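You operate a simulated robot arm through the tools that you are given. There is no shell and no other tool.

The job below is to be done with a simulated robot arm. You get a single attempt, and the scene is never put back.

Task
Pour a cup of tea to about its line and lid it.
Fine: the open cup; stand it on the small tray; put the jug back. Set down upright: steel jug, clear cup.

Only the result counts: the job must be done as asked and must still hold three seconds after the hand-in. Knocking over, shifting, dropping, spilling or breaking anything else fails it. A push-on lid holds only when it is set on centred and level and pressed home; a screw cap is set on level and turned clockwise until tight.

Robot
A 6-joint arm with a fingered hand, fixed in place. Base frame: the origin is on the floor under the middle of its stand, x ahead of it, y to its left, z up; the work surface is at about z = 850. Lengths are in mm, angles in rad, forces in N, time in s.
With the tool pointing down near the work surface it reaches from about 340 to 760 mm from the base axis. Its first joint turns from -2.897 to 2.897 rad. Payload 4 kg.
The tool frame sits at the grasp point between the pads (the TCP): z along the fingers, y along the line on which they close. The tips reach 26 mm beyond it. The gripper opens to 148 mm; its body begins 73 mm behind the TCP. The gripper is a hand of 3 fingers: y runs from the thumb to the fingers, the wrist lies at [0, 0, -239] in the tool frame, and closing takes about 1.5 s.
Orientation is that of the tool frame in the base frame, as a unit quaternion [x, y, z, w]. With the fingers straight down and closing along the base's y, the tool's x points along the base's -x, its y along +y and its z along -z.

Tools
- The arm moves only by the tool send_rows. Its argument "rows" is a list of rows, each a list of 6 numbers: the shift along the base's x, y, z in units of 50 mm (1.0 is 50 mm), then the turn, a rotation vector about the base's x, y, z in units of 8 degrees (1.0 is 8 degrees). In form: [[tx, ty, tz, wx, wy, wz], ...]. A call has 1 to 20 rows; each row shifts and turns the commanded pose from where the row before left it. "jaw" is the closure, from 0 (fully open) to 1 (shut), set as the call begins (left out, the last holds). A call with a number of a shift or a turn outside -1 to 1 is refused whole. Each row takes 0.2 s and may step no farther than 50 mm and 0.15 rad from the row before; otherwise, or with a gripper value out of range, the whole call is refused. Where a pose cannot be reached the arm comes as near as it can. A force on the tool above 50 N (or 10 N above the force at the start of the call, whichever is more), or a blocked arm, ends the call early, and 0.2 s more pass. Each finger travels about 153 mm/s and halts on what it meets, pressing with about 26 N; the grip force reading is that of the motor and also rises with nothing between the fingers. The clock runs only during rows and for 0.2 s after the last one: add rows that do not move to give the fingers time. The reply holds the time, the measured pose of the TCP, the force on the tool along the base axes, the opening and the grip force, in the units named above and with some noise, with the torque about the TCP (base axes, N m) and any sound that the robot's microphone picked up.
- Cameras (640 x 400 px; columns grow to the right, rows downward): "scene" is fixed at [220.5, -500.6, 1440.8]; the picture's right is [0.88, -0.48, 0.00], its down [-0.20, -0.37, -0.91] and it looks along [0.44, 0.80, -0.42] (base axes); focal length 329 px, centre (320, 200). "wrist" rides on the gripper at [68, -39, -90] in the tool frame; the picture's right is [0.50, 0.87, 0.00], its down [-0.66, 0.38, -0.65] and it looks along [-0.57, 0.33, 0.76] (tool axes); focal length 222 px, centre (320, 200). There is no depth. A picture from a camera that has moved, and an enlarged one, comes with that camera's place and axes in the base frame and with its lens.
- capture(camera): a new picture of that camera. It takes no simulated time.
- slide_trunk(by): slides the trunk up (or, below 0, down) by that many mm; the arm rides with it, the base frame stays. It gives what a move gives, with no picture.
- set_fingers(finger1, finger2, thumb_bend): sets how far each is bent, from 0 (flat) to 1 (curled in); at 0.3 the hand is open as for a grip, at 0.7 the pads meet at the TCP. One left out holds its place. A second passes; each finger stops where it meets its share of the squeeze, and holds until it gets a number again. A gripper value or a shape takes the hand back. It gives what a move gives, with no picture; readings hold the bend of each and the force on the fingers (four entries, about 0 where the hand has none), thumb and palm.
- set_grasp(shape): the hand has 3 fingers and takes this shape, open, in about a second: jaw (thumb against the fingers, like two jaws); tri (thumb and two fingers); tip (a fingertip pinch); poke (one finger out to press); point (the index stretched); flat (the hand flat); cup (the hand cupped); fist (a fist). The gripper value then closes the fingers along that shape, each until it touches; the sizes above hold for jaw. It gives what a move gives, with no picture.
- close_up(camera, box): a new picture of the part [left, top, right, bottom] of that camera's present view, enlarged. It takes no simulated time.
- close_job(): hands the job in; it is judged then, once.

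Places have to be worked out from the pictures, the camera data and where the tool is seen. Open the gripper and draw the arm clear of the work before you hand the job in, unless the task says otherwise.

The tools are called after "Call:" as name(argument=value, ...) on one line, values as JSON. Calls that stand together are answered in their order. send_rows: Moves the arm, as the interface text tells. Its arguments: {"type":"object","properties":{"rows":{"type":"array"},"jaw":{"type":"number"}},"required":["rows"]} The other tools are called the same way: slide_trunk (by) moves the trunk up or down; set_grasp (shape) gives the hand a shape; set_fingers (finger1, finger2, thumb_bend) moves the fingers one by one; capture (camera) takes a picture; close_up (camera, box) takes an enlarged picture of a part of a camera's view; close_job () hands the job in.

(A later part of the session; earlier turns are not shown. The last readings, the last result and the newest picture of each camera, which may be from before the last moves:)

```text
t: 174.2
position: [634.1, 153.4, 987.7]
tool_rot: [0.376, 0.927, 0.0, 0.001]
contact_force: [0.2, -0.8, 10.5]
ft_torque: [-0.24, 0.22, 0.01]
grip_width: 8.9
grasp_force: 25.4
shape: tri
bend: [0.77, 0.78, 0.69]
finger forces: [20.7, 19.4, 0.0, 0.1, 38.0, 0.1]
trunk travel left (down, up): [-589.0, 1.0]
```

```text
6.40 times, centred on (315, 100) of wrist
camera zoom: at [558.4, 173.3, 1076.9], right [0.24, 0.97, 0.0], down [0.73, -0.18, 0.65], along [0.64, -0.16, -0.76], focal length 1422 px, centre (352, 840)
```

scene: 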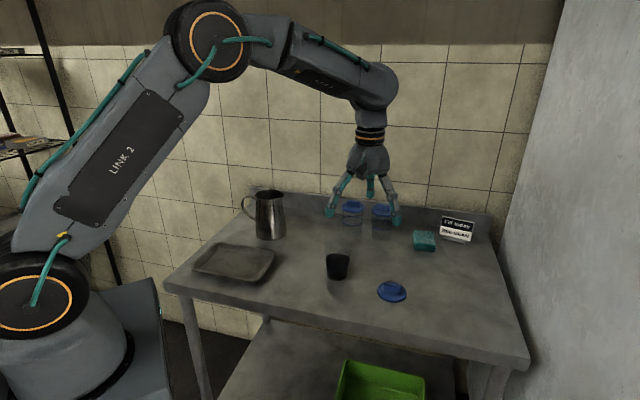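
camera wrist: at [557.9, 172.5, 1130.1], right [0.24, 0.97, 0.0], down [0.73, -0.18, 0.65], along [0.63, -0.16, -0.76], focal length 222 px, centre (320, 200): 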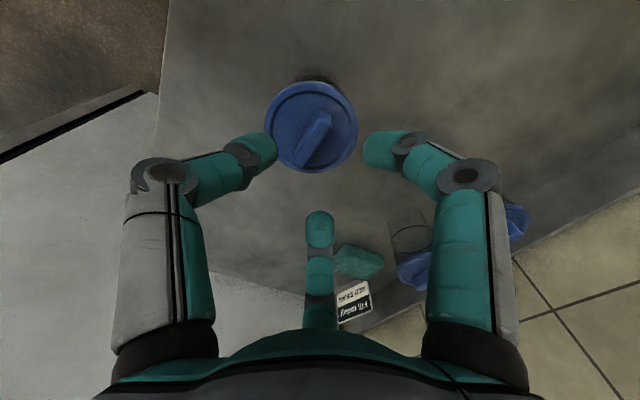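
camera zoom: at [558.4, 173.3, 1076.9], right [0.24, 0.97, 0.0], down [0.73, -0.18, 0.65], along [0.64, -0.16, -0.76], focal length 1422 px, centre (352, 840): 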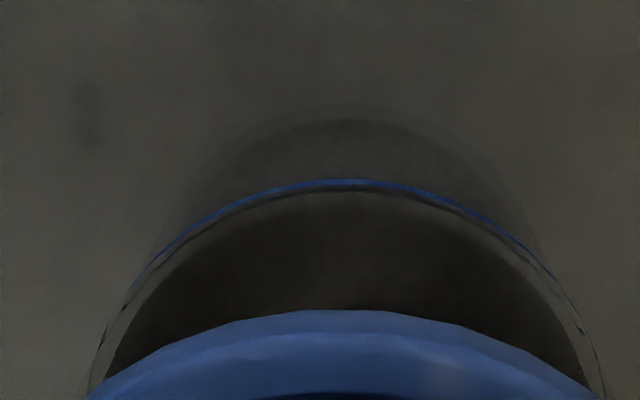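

Both views show the lid centred. I release it onto the rim.

Call:
send_rows(rows=[[0, 0, 0, 0, 0, 0], [0, 0, 0, 0, 0, 0], [0, 0, 0, 0, 0, 0], [0, 0, 0, 0, 0, 0]], jaw=0.6)

Call:
close_up(camera="scene", box=[320, 230, 360, 264])

Call:
close_up(camera="wrist", box=[220, 75, 400, 225])

```text
t: 175.2
position: [634.6, 153.6, 986.6]
tool_rot: [0.377, 0.926, 0.0, 0.0]
contact_force: [0.2, -0.4, -0.7]
ft_torque: [0.01, 0.01, -0.04]
grip_width: 58.6
grasp_force: 0.0
shape: tri
bend: [0.77, 0.77, 0.7]
finger forces: [0.0, 0.0, 0.1, 0.0, 0.1, 0.0]
trunk travel left (down, up): [-589.0, 1.0]
```

```text
11.76 times, centred on (340, 247) of scene
camera zoom: at [220.5, -500.6, 1440.8], right [0.88, -0.48, 0.0], down [-0.2, -0.37, -0.91], along [0.44, 0.8, -0.42], focal length 3875 px, centre (85, -353)
```

zoom: 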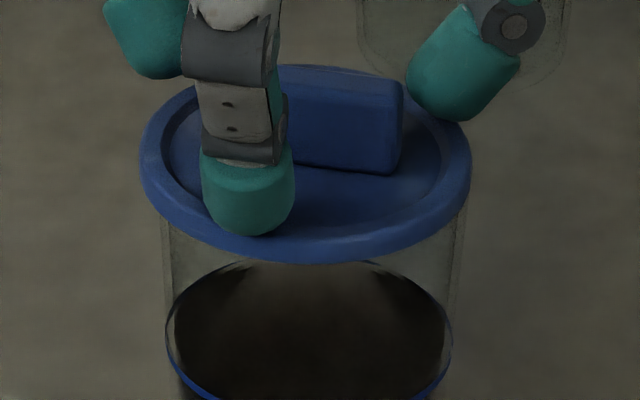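

```text
2.67 times, centred on (310, 150) of wrist
camera zoom: at [558.8, 173.4, 1076.2], right [0.24, 0.97, 0.0], down [0.73, -0.18, 0.65], along [0.63, -0.16, -0.76], focal length 592 px, centre (347, 333)
```

zoom: 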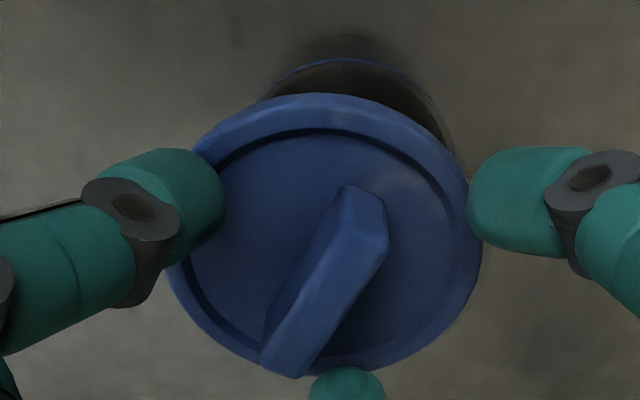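

On release the retreating thumb dragged the lid about 5 mm off centre. I regrip properly (2 mm higher, so the fingers clear the lid's rim) and realign.

Call:
send_rows(rows=[[0, 0, 0.04, 0, 0, 0], [0, 0, 0, 0, 0, 0]])

Call:
send_rows(rows=[[0, 0, 0, 0, 0, 0], [0, 0, 0, 0, 0, 0], [0, 0, 0, 0, 0, 0], [0, 0, 0, 0, 0, 0], [0, 0, 0, 0, 0, 0]], jaw=1.0)

Call:
close_up(camera="scene", box=[314, 228, 366, 284])

Call:
close_up(camera="wrist", box=[220, 75, 400, 225])

```text
t: 175.8
position: [634.8, 153.1, 988.0]
tool_rot: [0.376, 0.926, 0.001, 0.0]
contact_force: [-0.5, -1.3, 1.0]
ft_torque: [0.03, 0.01, 0.02]
grip_width: 59.0
grasp_force: 0.0
shape: tri
bend: [0.77, 0.77, 0.7]
finger forces: [0.0, 0.0, 0.1, 0.0, 0.1, 0.0]
trunk travel left (down, up): [-589.0, 1.0]
```

```text
t: 177.0
position: [634.6, 152.9, 988.1]
tool_rot: [0.376, 0.927, 0.001, 0.0]
contact_force: [-0.8, -0.8, 0.2]
ft_torque: [0.01, 0.01, 0.0]
grip_width: 12.3
grasp_force: 25.9
shape: tri
bend: [0.73, 0.74, 0.7]
finger forces: [20.5, 20.1, 0.0, 0.0, 24.6, 0.0]
trunk travel left (down, up): [-589.0, 1.0]
```

```text
7.14 times, centred on (340, 256) of scene
camera zoom: at [220.5, -500.6, 1440.8], right [0.88, -0.48, 0.0], down [-0.2, -0.37, -0.91], along [0.44, 0.8, -0.42], focal length 2353 px, centre (177, -200)
```

zoom: 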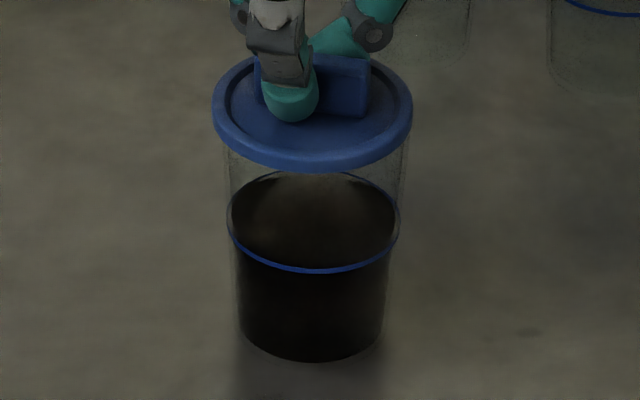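

```text
2.67 times, centred on (310, 150) of wrist
camera zoom: at [559.3, 173.5, 1077.8], right [0.24, 0.97, 0.0], down [0.73, -0.18, 0.65], along [0.63, -0.16, -0.76], focal length 592 px, centre (347, 333)
```

zoom: 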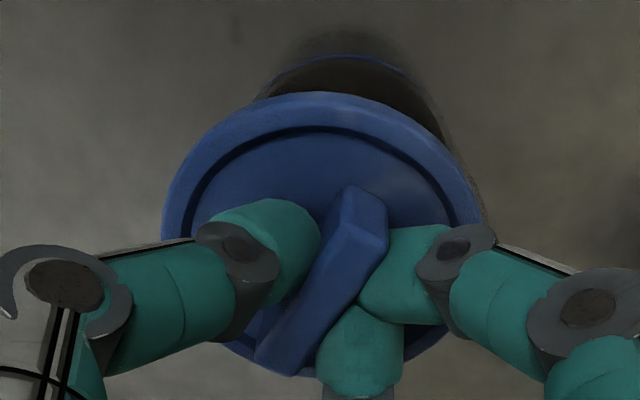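

The grip is proper again and the cup didn't move. I lift a few mm and shift the lid back toward the cup's axis.

Call:
send_rows(rows=[[0, 0, 0.06, 0, 0, 0], [0, 0, 0.04, 0, 0, 0], [0.06, 0.06, 0, 0, 0, 0], [0, 0, 0, 0, 0, 0], [0, 0, 0, 0, 0, 0]])

Call:
close_up(camera="scene", box=[320, 228, 360, 262])

Call:
close_up(camera="wrist", box=[265, 75, 365, 125])

```text
t: 178.2
position: [639.7, 157.2, 992.5]
tool_rot: [0.376, 0.926, 0.0, -0.001]
contact_force: [0.2, 0.0, -0.5]
ft_torque: [0.03, 0.0, 0.0]
grip_width: 12.6
grasp_force: 25.8
shape: tri
bend: [0.73, 0.74, 0.7]
finger forces: [20.5, 20.3, 0.0, 0.1, 24.6, 0.0]
trunk travel left (down, up): [-589.0, 1.0]
```

```text
11.76 times, centred on (340, 245) of scene
camera zoom: at [220.5, -500.6, 1440.8], right [0.88, -0.48, 0.0], down [-0.2, -0.37, -0.91], along [0.44, 0.8, -0.42], focal length 3875 px, centre (85, -329)
```

zoom: 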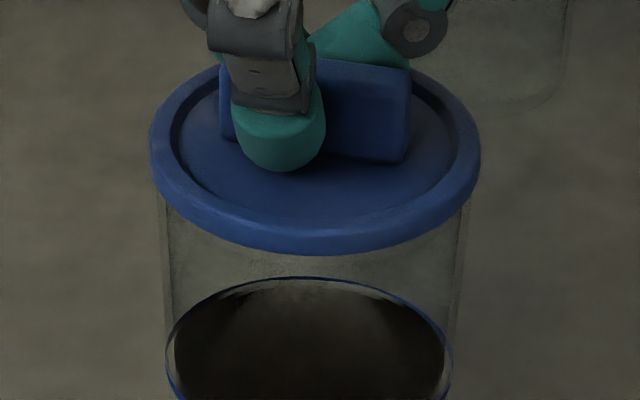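

```text
6.40 times, centred on (315, 100) of wrist
camera zoom: at [563.0, 176.5, 1082.9], right [0.24, 0.97, 0.0], down [0.73, -0.18, 0.65], along [0.63, -0.16, -0.76], focal length 1422 px, centre (352, 840)
```

zoom: 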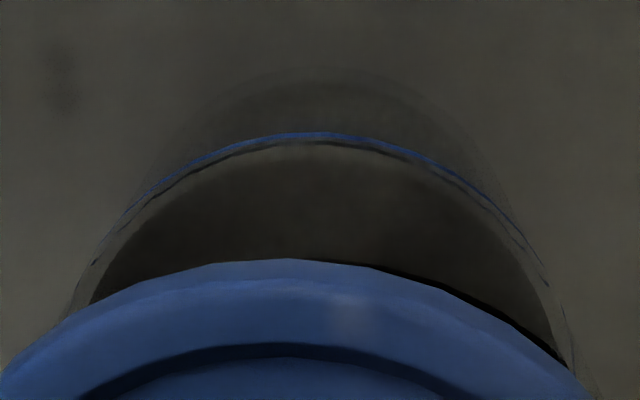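

Call:
send_rows(rows=[[0.01, 0.022, 0, 0, 0, 0], [0, 0, 0, 0, 0, 0], [0, 0, 0, 0, 0, 0]])

Call:
close_up(camera="scene", box=[320, 228, 360, 262])

Call:
close_up(camera="wrist", box=[265, 75, 365, 125])

```text
t: 179.0
position: [638.1, 157.8, 994.6]
tool_rot: [0.377, 0.926, 0.0, -0.001]
contact_force: [0.2, -0.1, 0.3]
ft_torque: [-0.03, -0.03, -0.01]
grip_width: 12.8
grasp_force: 26.0
shape: tri
bend: [0.73, 0.74, 0.7]
finger forces: [20.5, 20.4, 0.1, 0.0, 24.7, 0.0]
trunk travel left (down, up): [-589.0, 1.0]
```

```text
11.76 times, centred on (340, 245) of scene
camera zoom: at [220.5, -500.6, 1440.8], right [0.88, -0.48, 0.0], down [-0.2, -0.37, -0.91], along [0.44, 0.8, -0.42], focal length 3875 px, centre (85, -329)
```

zoom: 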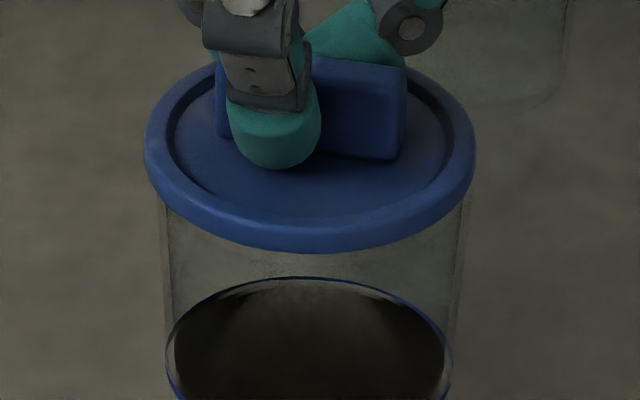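

```text
6.40 times, centred on (315, 100) of wrist
camera zoom: at [562.6, 177.7, 1082.9], right [0.24, 0.97, 0.0], down [0.73, -0.18, 0.65], along [0.63, -0.16, -0.76], focal length 1422 px, centre (352, 840)
```

zoom: 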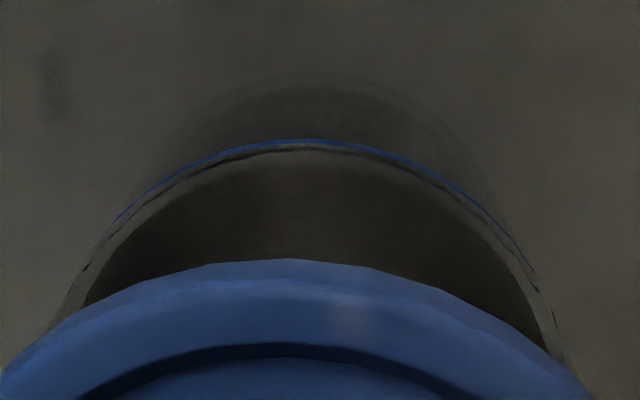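

Call:
send_rows(rows=[[0.022, -0.004, 0, 0, 0, 0], [0, 0, 0, 0, 0, 0], [0, 0, 0, 0, 0, 0]])

Call:
close_up(camera="scene", box=[320, 228, 360, 262])

Call:
close_up(camera="wrist", box=[265, 75, 365, 125])

```text
t: 179.8
position: [640.2, 157.3, 994.2]
tool_rot: [0.376, 0.926, 0.0, 0.0]
contact_force: [-0.3, 0.7, -0.6]
ft_torque: [-0.01, 0.01, -0.03]
grip_width: 12.5
grasp_force: 25.9
shape: tri
bend: [0.73, 0.74, 0.7]
finger forces: [20.6, 20.2, 0.1, 0.1, 24.6, 0.1]
trunk travel left (down, up): [-589.0, 1.0]
```

```text
11.76 times, centred on (340, 245) of scene
camera zoom: at [220.5, -500.6, 1440.8], right [0.88, -0.48, 0.0], down [-0.2, -0.37, -0.91], along [0.44, 0.8, -0.42], focal length 3875 px, centre (85, -329)
```

zoom: 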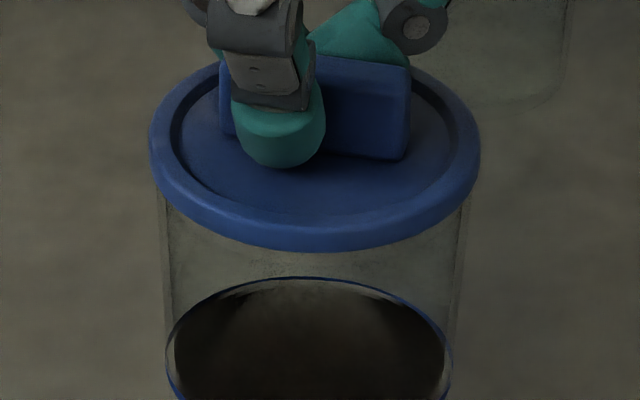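

```text
6.40 times, centred on (315, 100) of wrist
camera zoom: at [563.5, 177.2, 1083.1], right [0.24, 0.97, 0.0], down [0.73, -0.18, 0.65], along [0.63, -0.16, -0.76], focal length 1422 px, centre (352, 840)
```

zoom: 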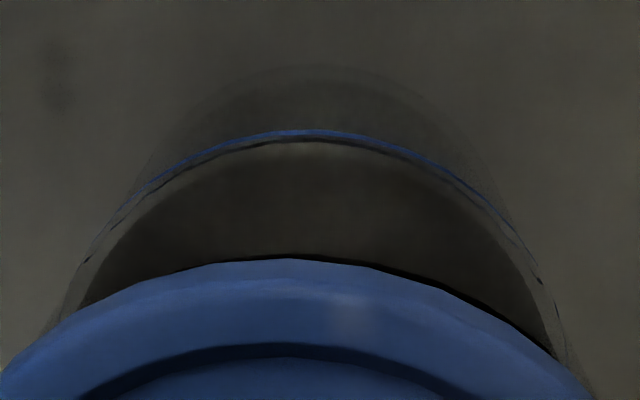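

Centred to within about 0.5 mm. I lower to contact.

Call:
send_rows(rows=[[0.002, 0.008, -0.04, 0, 0, 0], [0, 0, 0, 0, 0, 0]])

Call:
send_rows(rows=[[0, 0, -0.03, 0, 0, 0], [0, 0, 0, 0, 0, 0]])

Call:
send_rows(rows=[[0, 0, -0.03, 0, 0, 0], [0, 0, 0, 0, 0, 0]])

```text
t: 180.4
position: [638.4, 158.1, 991.9]
tool_rot: [0.377, 0.926, 0.0, 0.0]
contact_force: [-0.3, 0.8, -0.5]
ft_torque: [-0.01, 0.01, 0.02]
grip_width: 12.7
grasp_force: 26.4
shape: tri
bend: [0.73, 0.74, 0.7]
finger forces: [20.7, 20.3, 0.0, 0.1, 24.6, 0.0]
trunk travel left (down, up): [-589.0, 1.0]
```

```text
t: 181.0
position: [638.8, 159.0, 991.4]
tool_rot: [0.376, 0.927, 0.0, 0.0]
contact_force: [-0.2, 0.8, 0.1]
ft_torque: [0.01, 0.0, 0.0]
grip_width: 12.3
grasp_force: 25.8
shape: tri
bend: [0.73, 0.74, 0.7]
finger forces: [20.7, 20.4, 0.1, 0.1, 24.5, 0.0]
trunk travel left (down, up): [-589.0, 1.0]
```

```text
t: 181.6
position: [639.1, 158.4, 987.8]
tool_rot: [0.376, 0.927, 0.001, 0.0]
contact_force: [0.1, 0.3, -0.4]
ft_torque: [-0.01, 0.0, 0.03]
grip_width: 12.8
grasp_force: 26.3
shape: tri
bend: [0.73, 0.74, 0.7]
finger forces: [20.6, 20.4, 0.1, 0.1, 24.7, 0.0]
trunk travel left (down, up): [-589.0, 1.0]
```

Call:
close_up(camera="scene", box=[320, 228, 360, 262])

Call:
close_up(camera="wrist", box=[265, 75, 365, 125])

```text
11.76 times, centred on (340, 245) of scene
camera zoom: at [220.5, -500.6, 1440.8], right [0.88, -0.48, 0.0], down [-0.2, -0.37, -0.91], along [0.44, 0.8, -0.42], focal length 3875 px, centre (85, -329)
```

zoom: 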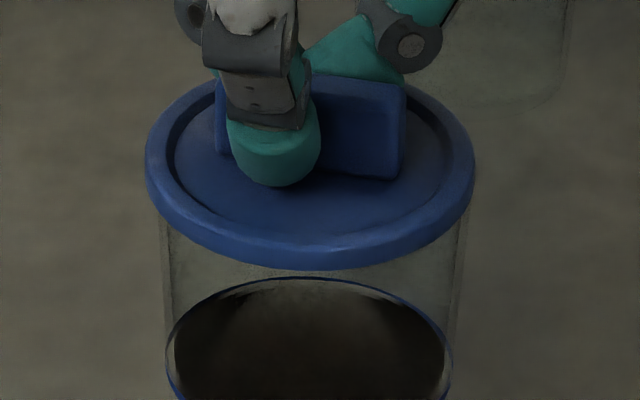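

```text
6.40 times, centred on (315, 100) of wrist
camera zoom: at [563.1, 178.4, 1077.7], right [0.24, 0.97, 0.0], down [0.73, -0.18, 0.65], along [0.63, -0.16, -0.76], focal length 1422 px, centre (352, 840)
```

zoom: 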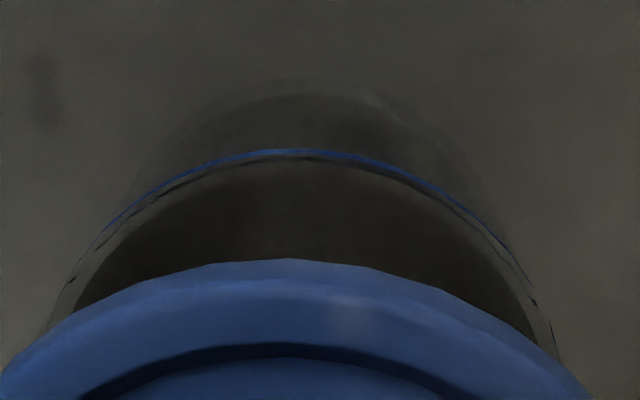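

Call:
send_rows(rows=[[0.014, -0.018, 0, 0, 0, 0], [0, 0, 0, 0, 0, 0], [0, 0, 0, 0, 0, 0]])

Call:
close_up(camera="scene", box=[320, 228, 360, 262])

Call:
close_up(camera="wrist", box=[265, 75, 365, 125])

```text
t: 182.4
position: [639.5, 156.8, 989.3]
tool_rot: [0.377, 0.926, -0.001, 0.0]
contact_force: [0.8, -0.3, 0.0]
ft_torque: [0.01, -0.01, 0.02]
grip_width: 12.4
grasp_force: 26.1
shape: tri
bend: [0.73, 0.74, 0.7]
finger forces: [20.8, 0.1, 0.0, 0.0, 24.5, 0.0]
trunk travel left (down, up): [-589.0, 1.0]
```

```text
11.76 times, centred on (340, 245) of scene
camera zoom: at [220.5, -500.6, 1440.8], right [0.88, -0.48, 0.0], down [-0.2, -0.37, -0.91], along [0.44, 0.8, -0.42], focal length 3875 px, centre (85, -329)
```

zoom: 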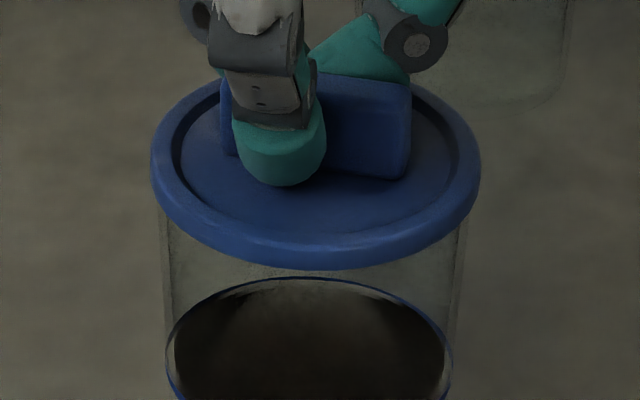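

```text
6.40 times, centred on (315, 100) of wrist
camera zoom: at [564.1, 177.5, 1078.0], right [0.24, 0.97, 0.0], down [0.73, -0.18, 0.65], along [0.63, -0.16, -0.76], focal length 1422 px, centre (352, 840)
```

zoom: 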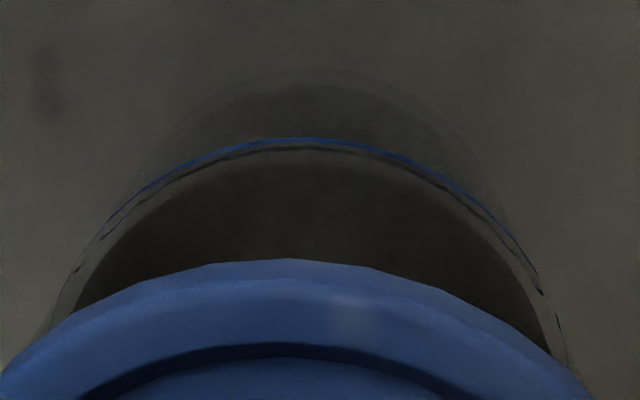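

Aligned to about 0.3 mm. I lower straight down to contact.

Call:
send_rows(rows=[[0, 0, -0.03, 0, 0, 0], [0, 0, 0, 0, 0, 0]])

Call:
send_rows(rows=[[0, 0, -0.02, 0, 0, 0], [0, 0, 0, 0, 0, 0]])

Call:
send_rows(rows=[[0, 0, -0.02, 0, 0, 0], [0, 0, 0, 0, 0, 0]])

Call:
close_up(camera="scene", box=[320, 228, 360, 262])

Call:
close_up(camera="wrist", box=[265, 75, 365, 125])

```text
t: 183.0
position: [640.1, 157.2, 986.6]
tool_rot: [0.376, 0.927, 0.001, 0.0]
contact_force: [-0.4, 0.4, 2.8]
ft_torque: [-0.08, 0.07, 0.02]
grip_width: 12.6
grasp_force: 26.2
shape: tri
bend: [0.73, 0.74, 0.7]
finger forces: [21.9, 21.5, 0.1, 0.0, 25.4, 0.0]
trunk travel left (down, up): [-589.0, 1.0]
```

```text
t: 183.6
position: [639.5, 157.1, 986.1]
tool_rot: [0.376, 0.927, 0.0, -0.001]
contact_force: [-0.2, 1.3, 5.7]
ft_torque: [-0.07, 0.04, -0.02]
grip_width: 12.5
grasp_force: 25.9
shape: tri
bend: [0.73, 0.74, 0.69]
finger forces: [23.3, 22.7, 0.0, 0.0, 25.6, 0.0]
trunk travel left (down, up): [-589.0, 1.0]
```

```text
t: 184.2
position: [639.1, 156.7, 985.5]
tool_rot: [0.375, 0.927, 0.001, 0.001]
contact_force: [2.5, 1.1, 11.5]
ft_torque: [-0.1, 0.02, 0.04]
grip_width: 12.9
grasp_force: 26.0
shape: tri
bend: [0.73, 0.74, 0.71]
finger forces: [24.8, 24.6, 0.1, 0.0, 26.3, 0.0]
trunk travel left (down, up): [-589.0, 1.0]
```

```text
11.76 times, centred on (340, 245) of scene
camera zoom: at [220.5, -500.6, 1440.8], right [0.88, -0.48, 0.0], down [-0.2, -0.37, -0.91], along [0.44, 0.8, -0.42], focal length 3875 px, centre (85, -329)
```

zoom: 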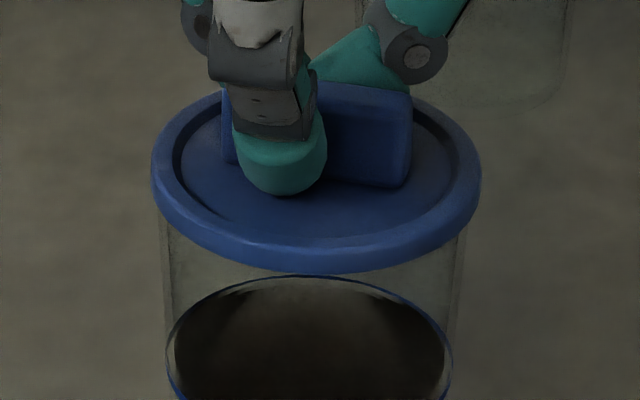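

```text
6.40 times, centred on (315, 100) of wrist
camera zoom: at [563.4, 176.6, 1075.2], right [0.24, 0.97, 0.0], down [0.73, -0.18, 0.66], along [0.64, -0.16, -0.76], focal length 1422 px, centre (352, 840)
```

zoom: 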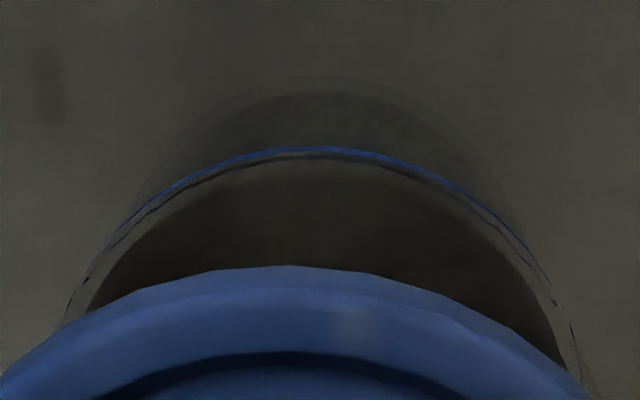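

The contact is now even (reaction at the lid's centre). I back off 1.5 mm, correct about 1 mm in y (also pre-compensating the drift under load), and press.

Call:
send_rows(rows=[[0, 0, 0.04, 0, 0, 0], [0.006, 0.022, 0, 0, 0, 0], [0, 0, 0, 0, 0, 0]])

Call:
send_rows(rows=[[0, 0, -0.04, 0, 0, 0], [0, 0, 0, 0, 0, 0]])

Call:
close_up(camera="scene", box=[320, 228, 360, 262])

Call:
close_up(camera="wrist", box=[265, 75, 365, 125])

```text
t: 185.0
position: [640.8, 159.1, 986.4]
tool_rot: [0.376, 0.927, 0.001, -0.001]
contact_force: [-0.5, -0.3, 1.7]
ft_torque: [-0.02, 0.06, 0.0]
grip_width: 12.4
grasp_force: 25.9
shape: tri
bend: [0.73, 0.74, 0.69]
finger forces: [23.5, 22.9, 0.0, 0.0, 26.2, 0.0]
trunk travel left (down, up): [-589.0, 1.0]
```

```text
t: 185.6
position: [639.7, 157.4, 986.6]
tool_rot: [0.374, 0.927, 0.0, 0.001]
contact_force: [1.2, 0.4, 9.0]
ft_torque: [-0.06, 0.04, -0.01]
grip_width: 12.6
grasp_force: 25.9
shape: tri
bend: [0.73, 0.74, 0.71]
finger forces: [24.6, 24.1, 0.0, 0.0, 26.7, 0.0]
trunk travel left (down, up): [-589.0, 1.0]
```

```text
11.76 times, centred on (340, 245) of scene
camera zoom: at [220.5, -500.6, 1440.8], right [0.88, -0.48, 0.0], down [-0.2, -0.37, -0.91], along [0.44, 0.8, -0.42], focal length 3875 px, centre (85, -329)
```

zoom: 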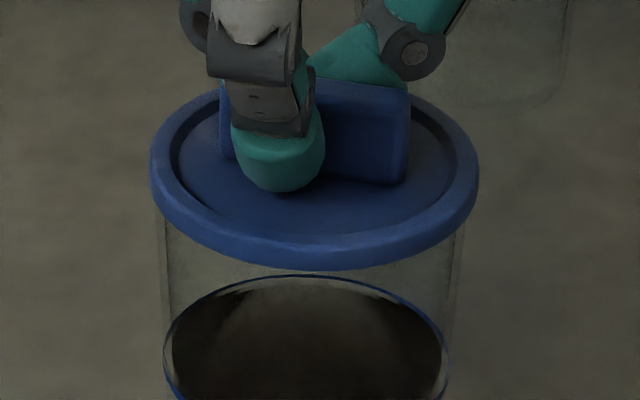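

```text
6.40 times, centred on (315, 100) of wrist
camera zoom: at [563.8, 178.0, 1075.3], right [0.24, 0.97, 0.0], down [0.73, -0.18, 0.66], along [0.64, -0.16, -0.76], focal length 1422 px, centre (352, 840)
```

zoom: 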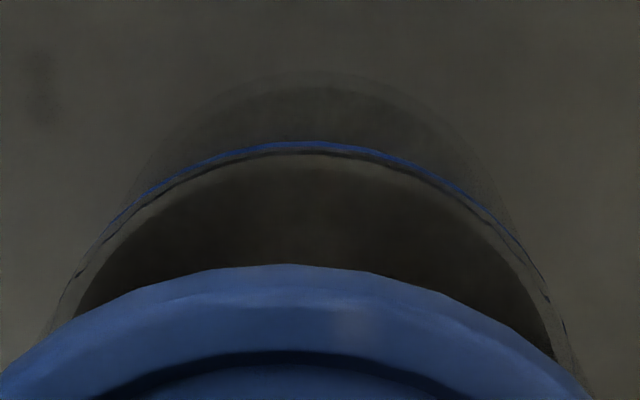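

Aligned again. Now I press progressively.

Call:
send_rows(rows=[[0, 0.004, -0.03, 0, 0, 0], [0, 0, 0, 0, 0, 0]])

Call:
send_rows(rows=[[0.006, 0.008, -0.03, 0, 0, 0], [0, 0, 0, 0, 0, 0]])

Call:
send_rows(rows=[[0.006, 0.008, -0.02, 0, 0, 0], [0, 0, 0, 0, 0, 0]])

Call:
close_up(camera="scene", box=[320, 228, 360, 262])

Call:
close_up(camera="wrist", box=[265, 75, 365, 125])

```text
t: 186.2
position: [639.8, 157.8, 985.2]
tool_rot: [0.375, 0.927, 0.002, 0.002]
contact_force: [0.0, 0.1, 20.9]
ft_torque: [-0.15, 0.12, 0.04]
grip_width: 12.9
grasp_force: 25.8
shape: tri
bend: [0.73, 0.74, 0.71]
finger forces: [26.8, 26.5, 0.0, 0.0, 31.1, 0.0]
trunk travel left (down, up): [-589.0, 1.0]
```

```text
t: 186.8
position: [639.0, 158.0, 985.4]
tool_rot: [0.376, 0.927, 0.001, 0.003]
contact_force: [2.4, -4.2, 35.0]
ft_torque: [-0.27, 0.17, 0.02]
grip_width: 13.8
grasp_force: 25.5
shape: tri
bend: [0.74, 0.74, 0.71]
finger forces: [29.3, 29.4, 0.1, 0.1, 40.2, 0.0]
trunk travel left (down, up): [-589.0, 1.0]
```

```text
t: 187.4
position: [639.4, 158.6, 985.0]
tool_rot: [0.376, 0.927, 0.002, 0.002]
contact_force: [2.2, -6.2, 42.1]
ft_torque: [-0.4, 0.2, 0.08]
grip_width: 14.2
grasp_force: 26.2
shape: tri
bend: [0.74, 0.74, 0.71]
finger forces: [30.3, 30.4, 0.0, 0.0, 47.4, 0.0]
trunk travel left (down, up): [-589.0, 1.0]
```

```text
11.76 times, centred on (340, 245) of scene
camera zoom: at [220.5, -500.6, 1440.8], right [0.88, -0.48, 0.0], down [-0.2, -0.37, -0.91], along [0.44, 0.8, -0.42], focal length 3875 px, centre (85, -329)
```

zoom: 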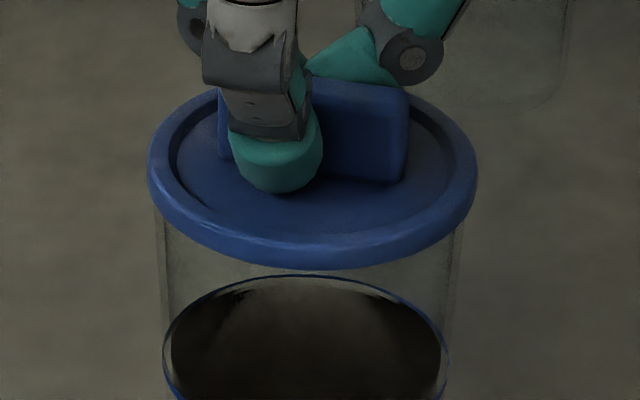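

```text
6.40 times, centred on (315, 100) of wrist
camera zoom: at [562.7, 178.0, 1073.6], right [0.24, 0.97, 0.0], down [0.73, -0.19, 0.66], along [0.64, -0.16, -0.75], focal length 1422 px, centre (352, 840)
```

zoom: 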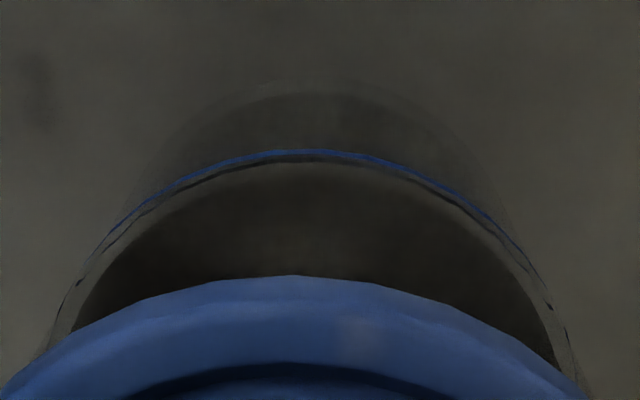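

No snap while gripped, as before; it came on releasing last time. I ease the force down and open the fingers.

Call:
send_rows(rows=[[0, 0, 0.03, 0, 0, 0], [0, 0, 0.025, 0, 0, 0], [0, 0, 0, 0, 0, 0]])

Call:
close_up(camera="scene", box=[320, 228, 360, 262])

Call:
close_up(camera="wrist", box=[265, 75, 365, 125])

```text
t: 188.2
position: [638.5, 158.9, 984.1]
tool_rot: [0.376, 0.927, 0.001, 0.0]
contact_force: [0.8, -5.2, 29.1]
ft_torque: [-0.3, 0.14, 0.05]
grip_width: 14.2
grasp_force: 25.9
shape: tri
bend: [0.74, 0.74, 0.71]
finger forces: [29.4, 0.0, 0.1, 0.0, 41.3, 0.0]
trunk travel left (down, up): [-589.0, 1.0]
```

```text
11.76 times, centred on (340, 245) of scene
camera zoom: at [220.5, -500.6, 1440.8], right [0.88, -0.48, 0.0], down [-0.2, -0.37, -0.91], along [0.44, 0.8, -0.42], focal length 3875 px, centre (85, -329)
```

zoom: 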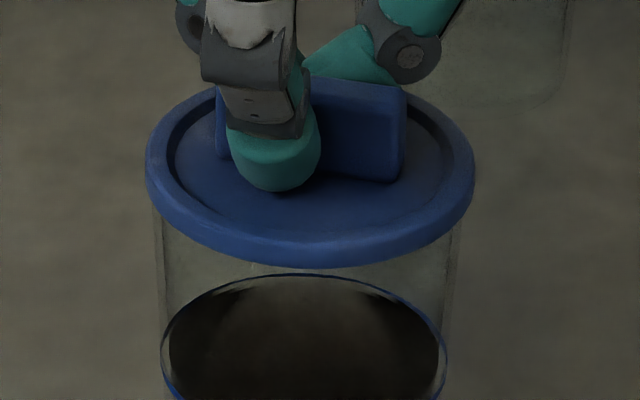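

```text
6.40 times, centred on (315, 100) of wrist
camera zoom: at [563.1, 178.9, 1074.1], right [0.24, 0.97, 0.0], down [0.73, -0.19, 0.65], along [0.63, -0.16, -0.76], focal length 1422 px, centre (352, 840)
```

zoom: 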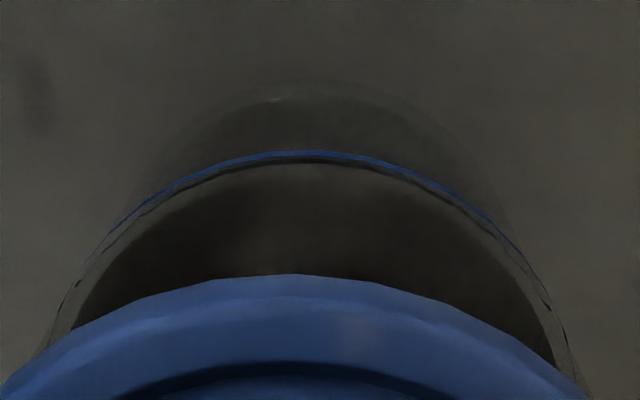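

Call:
send_rows(rows=[[0, 0, 0.03, 0, 0, 0], [0, 0, 0, 0, 0, 0]])

Call:
send_rows(rows=[[0, 0, 0.015, 0, 0, 0], [0, 0, 0, 0, 0, 0]])

```text
t: 188.8
position: [638.4, 159.4, 986.3]
tool_rot: [0.376, 0.926, 0.0, -0.001]
contact_force: [0.9, -2.9, 13.3]
ft_torque: [-0.13, 0.07, 0.03]
grip_width: 13.8
grasp_force: 25.9
shape: tri
bend: [0.74, 0.74, 0.71]
finger forces: [0.0, 0.0, 0.0, 0.0, 34.0, 0.0]
trunk travel left (down, up): [-589.0, 1.0]
```

```text
t: 189.4
position: [639.8, 158.1, 985.0]
tool_rot: [0.377, 0.926, 0.0, 0.001]
contact_force: [-0.4, -0.4, 9.0]
ft_torque: [-0.09, 0.06, -0.01]
grip_width: 13.4
grasp_force: 26.1
shape: tri
bend: [0.74, 0.74, 0.71]
finger forces: [0.0, 0.0, 0.0, 0.0, 28.4, 0.0]
trunk travel left (down, up): [-589.0, 1.0]
```

Call:
send_rows(rows=[[0, 0, 0, 0, 0, 0], [0, 0, 0, 0, 0, 0], [0, 0, 0, 0, 0, 0], [0, 0, 0, 0, 0, 0]], jaw=0.6)

Call:
close_up(camera="scene", box=[320, 228, 360, 262])

Call:
close_up(camera="wrist", box=[220, 75, 400, 225])

```text
t: 190.4
position: [640.8, 158.9, 985.6]
tool_rot: [0.376, 0.926, 0.0, 0.0]
contact_force: [-0.3, 0.3, 3.1]
ft_torque: [-0.07, -0.01, 0.0]
grip_width: 58.1
grasp_force: 0.0
shape: tri
bend: [0.77, 0.78, 0.7]
finger forces: [0.1, 1.7, 0.0, 0.1, 1.5, 0.1]
trunk travel left (down, up): [-589.0, 1.0]
```

```text
11.76 times, centred on (340, 245) of scene
camera zoom: at [220.5, -500.6, 1440.8], right [0.88, -0.48, 0.0], down [-0.2, -0.37, -0.91], along [0.44, 0.8, -0.42], focal length 3875 px, centre (85, -329)
```

zoom: 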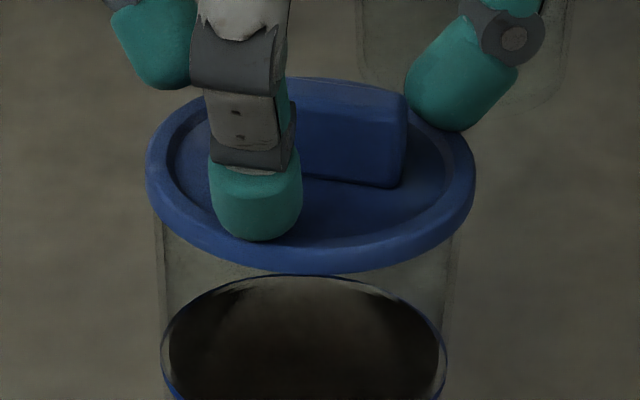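

```text
2.67 times, centred on (310, 150) of wrist
camera zoom: at [564.2, 179.2, 1075.1], right [0.24, 0.97, 0.0], down [0.73, -0.18, 0.65], along [0.63, -0.16, -0.76], focal length 592 px, centre (347, 333)
```

zoom: 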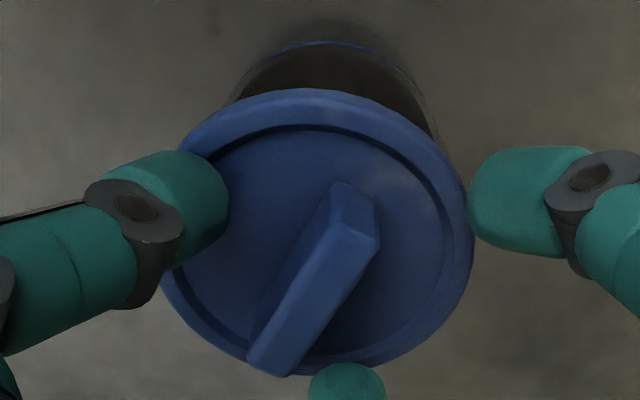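

Call:
send_rows(rows=[[0, 0, 0.1, 0, 0, 0], [0, 0, 0.3, 0, 0, 0], [0, 0, 0.4, 0, 0, 0], [0, 0, 0.4, 0, 0, 0], [0, 0, 0, 0, 0, 0]])

Call:
close_up(camera="scene", box=[320, 228, 360, 262])

Call:
close_up(camera="wrist", box=[255, 45, 385, 165])

```text
t: 191.6
position: [642.8, 160.6, 1046.6]
tool_rot: [0.377, 0.926, 0.0, 0.0]
contact_force: [-0.3, 0.6, -1.0]
ft_torque: [-0.01, -0.02, -0.02]
grip_width: 58.7
grasp_force: 0.1
shape: tri
bend: [0.77, 0.77, 0.7]
finger forces: [0.0, 0.0, 0.0, 0.0, 0.0, 0.0]
trunk travel left (down, up): [-589.0, 1.0]
heard: snap
```

```text
11.76 times, centred on (340, 245) of scene
camera zoom: at [220.5, -500.6, 1440.8], right [0.88, -0.48, 0.0], down [-0.2, -0.37, -0.91], along [0.44, 0.8, -0.42], focal length 3875 px, centre (85, -329)
```

zoom: 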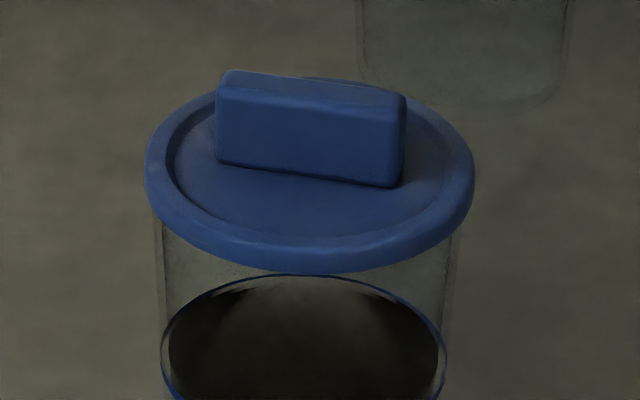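

```text
3.33 times, centred on (320, 105) of wrist
camera zoom: at [566.0, 180.2, 1137.3], right [0.24, 0.97, 0.0], down [0.73, -0.18, 0.65], along [0.63, -0.16, -0.76], focal length 740 px, centre (320, 517)
```

zoom: 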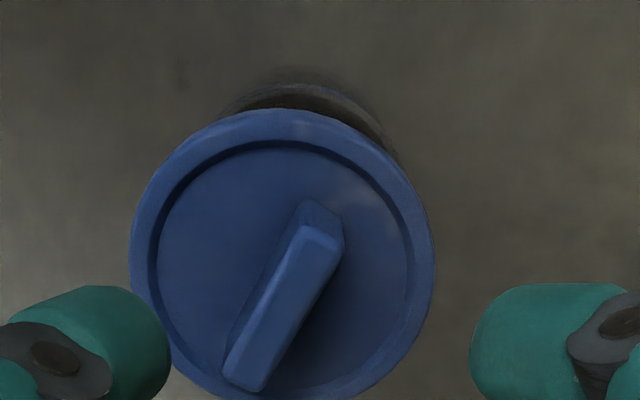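

Snap heard again on release, with the lid centred, and it now sits at the same height as on the closed cups. I leave it alone, open the hand wide and position over the cup to grip its body.

Call:
send_rows(rows=[[-0.034, -0.078, 0.1, 0, 0, 0], [-0.034, -0.078, 0, 0, 0, 0], [0, 0, 0, 0, 0, 0], [0, 0, 0, 0, 0, 0], [0, 0, 0, 0, 0, 0]], jaw=0.0)

Call:
capture(camera="wrist")

Call:
close_up(camera="scene", box=[300, 190, 380, 285])

```text
t: 192.8
position: [636.9, 151.5, 1050.7]
tool_rot: [0.376, 0.927, 0.0, 0.001]
contact_force: [0.1, 0.7, 0.1]
ft_torque: [0.03, 0.05, 0.01]
grip_width: 147.8
grasp_force: 0.0
shape: tri
bend: [0.3, 0.3, 0.3]
finger forces: [0.1, 0.1, 0.0, 0.0, 0.0, 0.0]
trunk travel left (down, up): [-589.0, 1.0]
```

```text
taken
camera wrist: at [562.0, 171.3, 1140.1], right [0.24, 0.97, 0.0], down [0.73, -0.18, 0.65], along [0.63, -0.16, -0.76], focal length 222 px, centre (320, 200)
```

wrist: 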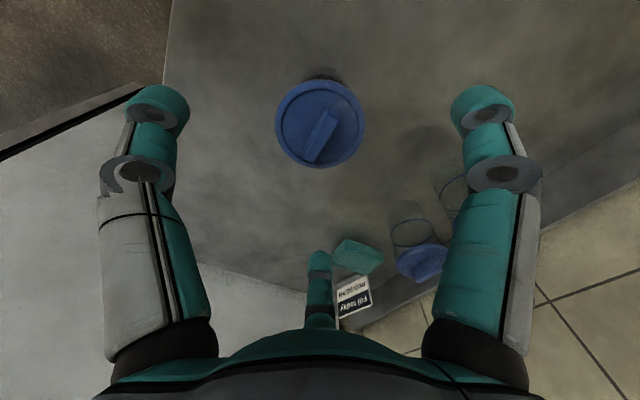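

```text
4.21 times, centred on (340, 238) of scene
camera zoom: at [220.5, -500.6, 1440.8], right [0.88, -0.48, 0.0], down [-0.2, -0.37, -0.91], along [0.44, 0.8, -0.42], focal length 1387 px, centre (236, 42)
```

zoom: 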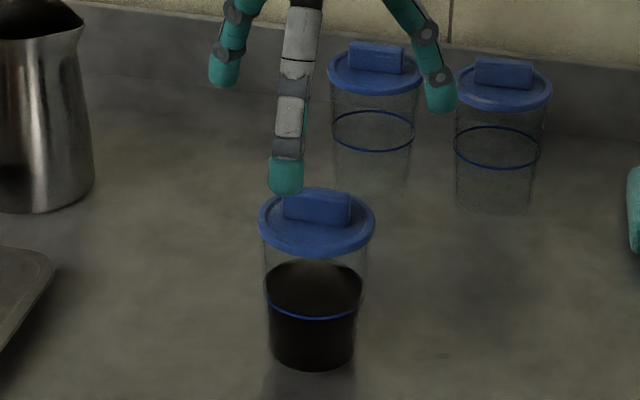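

Call:
close_up(camera="scene", box=[318, 228, 360, 262])

Call:
close_up(camera="scene", box=[362, 196, 404, 230])

Call:
close_up(camera="wrist", box=[265, 55, 375, 175])

```text
11.76 times, centred on (339, 245) of scene
camera zoom: at [220.5, -500.6, 1440.8], right [0.88, -0.48, 0.0], down [-0.2, -0.37, -0.91], along [0.44, 0.8, -0.42], focal length 3875 px, centre (96, -329)
```

zoom: 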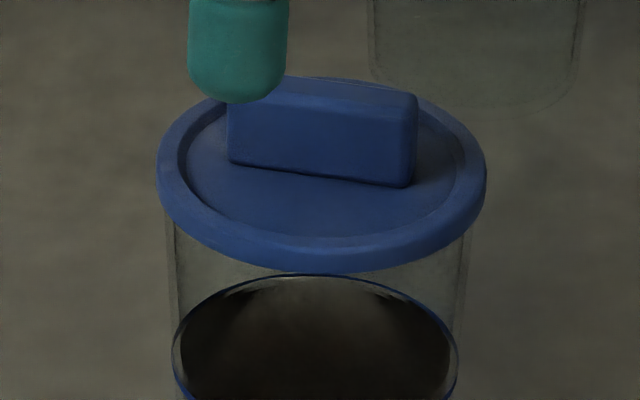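

```text
11.76 times, centred on (383, 213) of scene
camera zoom: at [220.5, -500.6, 1440.8], right [0.88, -0.48, 0.0], down [-0.2, -0.37, -0.91], along [0.44, 0.8, -0.42], focal length 3875 px, centre (-421, 47)
```

zoom: 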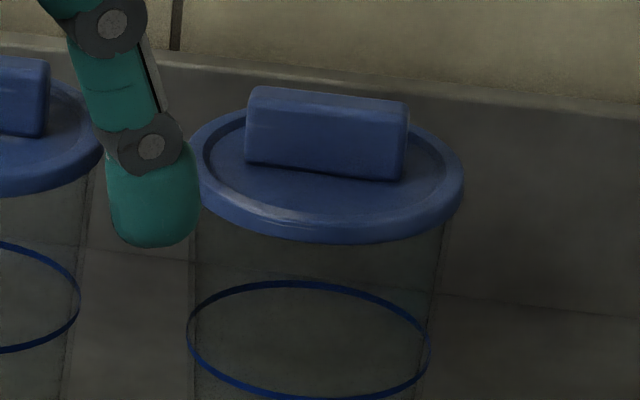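

```text
3.33 times, centred on (320, 115) of wrist
camera zoom: at [562.0, 171.3, 1140.1], right [0.24, 0.97, 0.0], down [0.73, -0.18, 0.65], along [0.63, -0.16, -0.76], focal length 740 px, centre (320, 483)
```

zoom: 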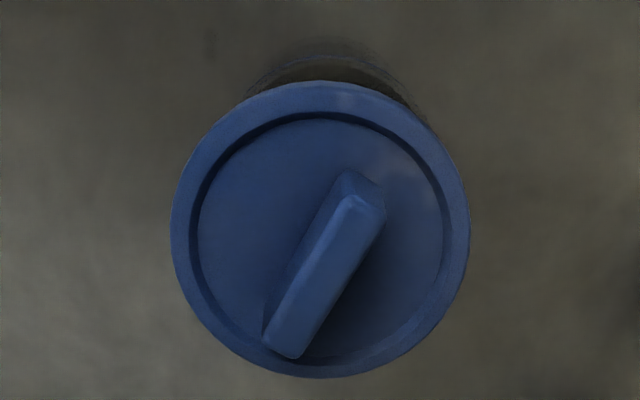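

Call:
close_up(camera="wrist", box=[290, 55, 360, 105])

```text
8.00 times, centred on (325, 80) of wrist
camera zoom: at [562.0, 171.3, 1140.1], right [0.24, 0.97, 0.0], down [0.73, -0.18, 0.65], along [0.63, -0.16, -0.76], focal length 1777 px, centre (280, 1160)
```

zoom: 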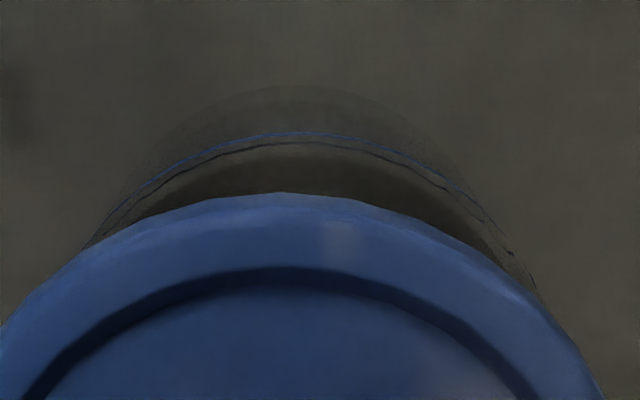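

The lid is centred within 0.8 mm by both views. I descend around the cup with open fingers to grip its body below the lid.

Call:
send_rows(rows=[[0.006, 0.01, -0.5, 0, 0, 0], [0.006, 0.01, -0.6, 0, 0, 0], [0, 0, -0.6, 0, 0, 0], [0, 0, -0.5, 0, 0, 0], [0, 0, -0.3, 0, 0, 0], [0, 0, 0, 0, 0, 0]])

Call:
capture(camera="wrist")

Call:
close_up(camera="scene", box=[290, 190, 390, 290])

```text
t: 194.2
position: [637.6, 152.6, 925.5]
tool_rot: [0.377, 0.926, -0.001, -0.001]
contact_force: [-0.2, 0.4, -0.8]
ft_torque: [0.03, -0.03, 0.02]
grip_width: 147.9
grasp_force: 0.1
shape: tri
bend: [0.3, 0.3, 0.3]
finger forces: [0.0, 0.0, 0.0, 0.0, 0.0, 0.0]
trunk travel left (down, up): [-589.0, 1.0]
```

```text
taken
camera wrist: at [561.3, 172.5, 1014.9], right [0.24, 0.97, 0.0], down [0.73, -0.18, 0.65], along [0.63, -0.16, -0.76], focal length 222 px, centre (320, 200)
```

wrist: 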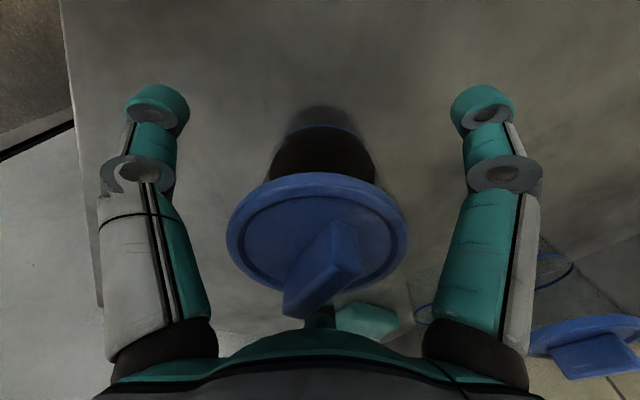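

```text
4.00 times, centred on (340, 240) of scene
camera zoom: at [220.5, -500.6, 1440.8], right [0.88, -0.48, 0.0], down [-0.2, -0.37, -0.91], along [0.44, 0.8, -0.42], focal length 1318 px, centre (240, 40)
```

zoom: 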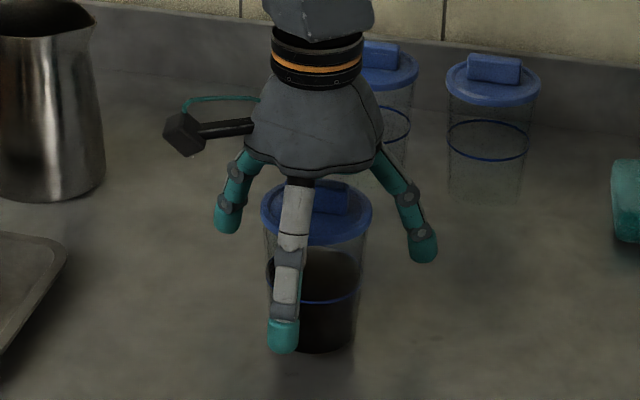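

Call:
send_rows(rows=[[0, 0, -0.1, 0, 0, 0], [0, 0, -0.08, 0, 0, 0], [0, 0, 0, 0, 0, 0]])

Call:
send_rows(rows=[[0, 0, 0, 0, 0, 0], [0, 0, 0, 0, 0, 0], [0, 0, 0, 0, 0, 0], [0, 0, 0, 0, 0, 0], [0, 0, 0, 0, 0, 0], [0, 0, 0, 0, 0, 0]], jaw=0.6)

Call:
close_up(camera="scene", box=[300, 215, 380, 285])

Call:
capture(camera="wrist")

```text
t: 195.0
position: [638.1, 153.1, 916.0]
tool_rot: [0.376, 0.927, 0.0, 0.001]
contact_force: [0.0, 0.4, -0.1]
ft_torque: [0.01, 0.01, -0.02]
grip_width: 148.0
grasp_force: 0.0
shape: tri
bend: [0.3, 0.3, 0.3]
finger forces: [0.1, 0.0, 0.0, 0.0, 0.0, 0.0]
trunk travel left (down, up): [-589.0, 1.0]
```

```text
t: 196.4
position: [639.6, 151.4, 914.9]
tool_rot: [0.377, 0.926, 0.0, 0.001]
contact_force: [-0.5, 0.6, -2.2]
ft_torque: [-0.01, -0.01, 0.02]
grip_width: 58.0
grasp_force: 26.2
shape: tri
bend: [0.77, 0.77, 0.7]
finger forces: [22.2, 24.1, 0.0, 0.0, 23.1, 0.1]
trunk travel left (down, up): [-589.0, 1.0]
```

```text
5.71 times, centred on (340, 250) of scene
camera zoom: at [220.5, -500.6, 1440.8], right [0.88, -0.48, 0.0], down [-0.2, -0.37, -0.91], along [0.44, 0.8, -0.42], focal length 1882 px, centre (206, -86)
```

zoom: 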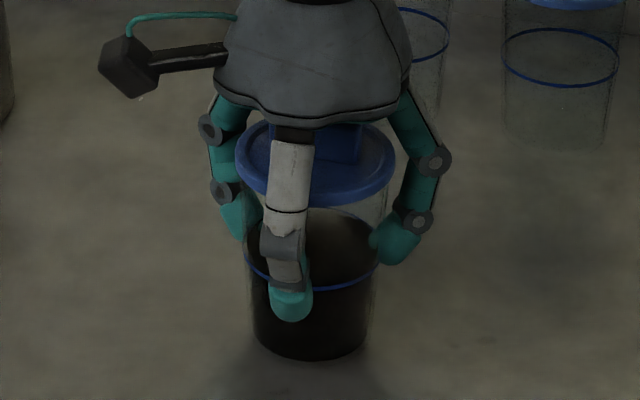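

```text
taken
camera wrist: at [562.2, 172.2, 1005.7], right [0.24, 0.97, 0.0], down [0.73, -0.18, 0.65], along [0.63, -0.16, -0.76], focal length 222 px, centre (320, 200)
```

wrist: 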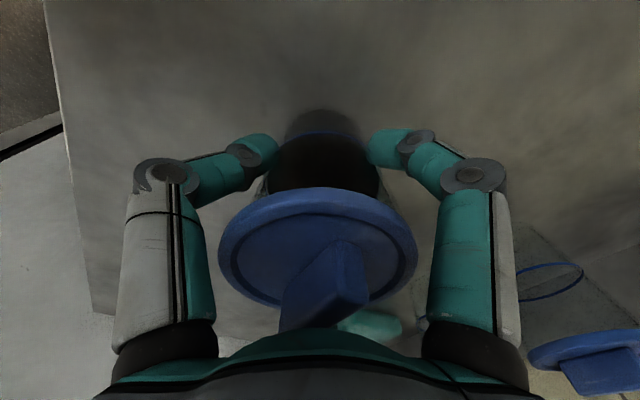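

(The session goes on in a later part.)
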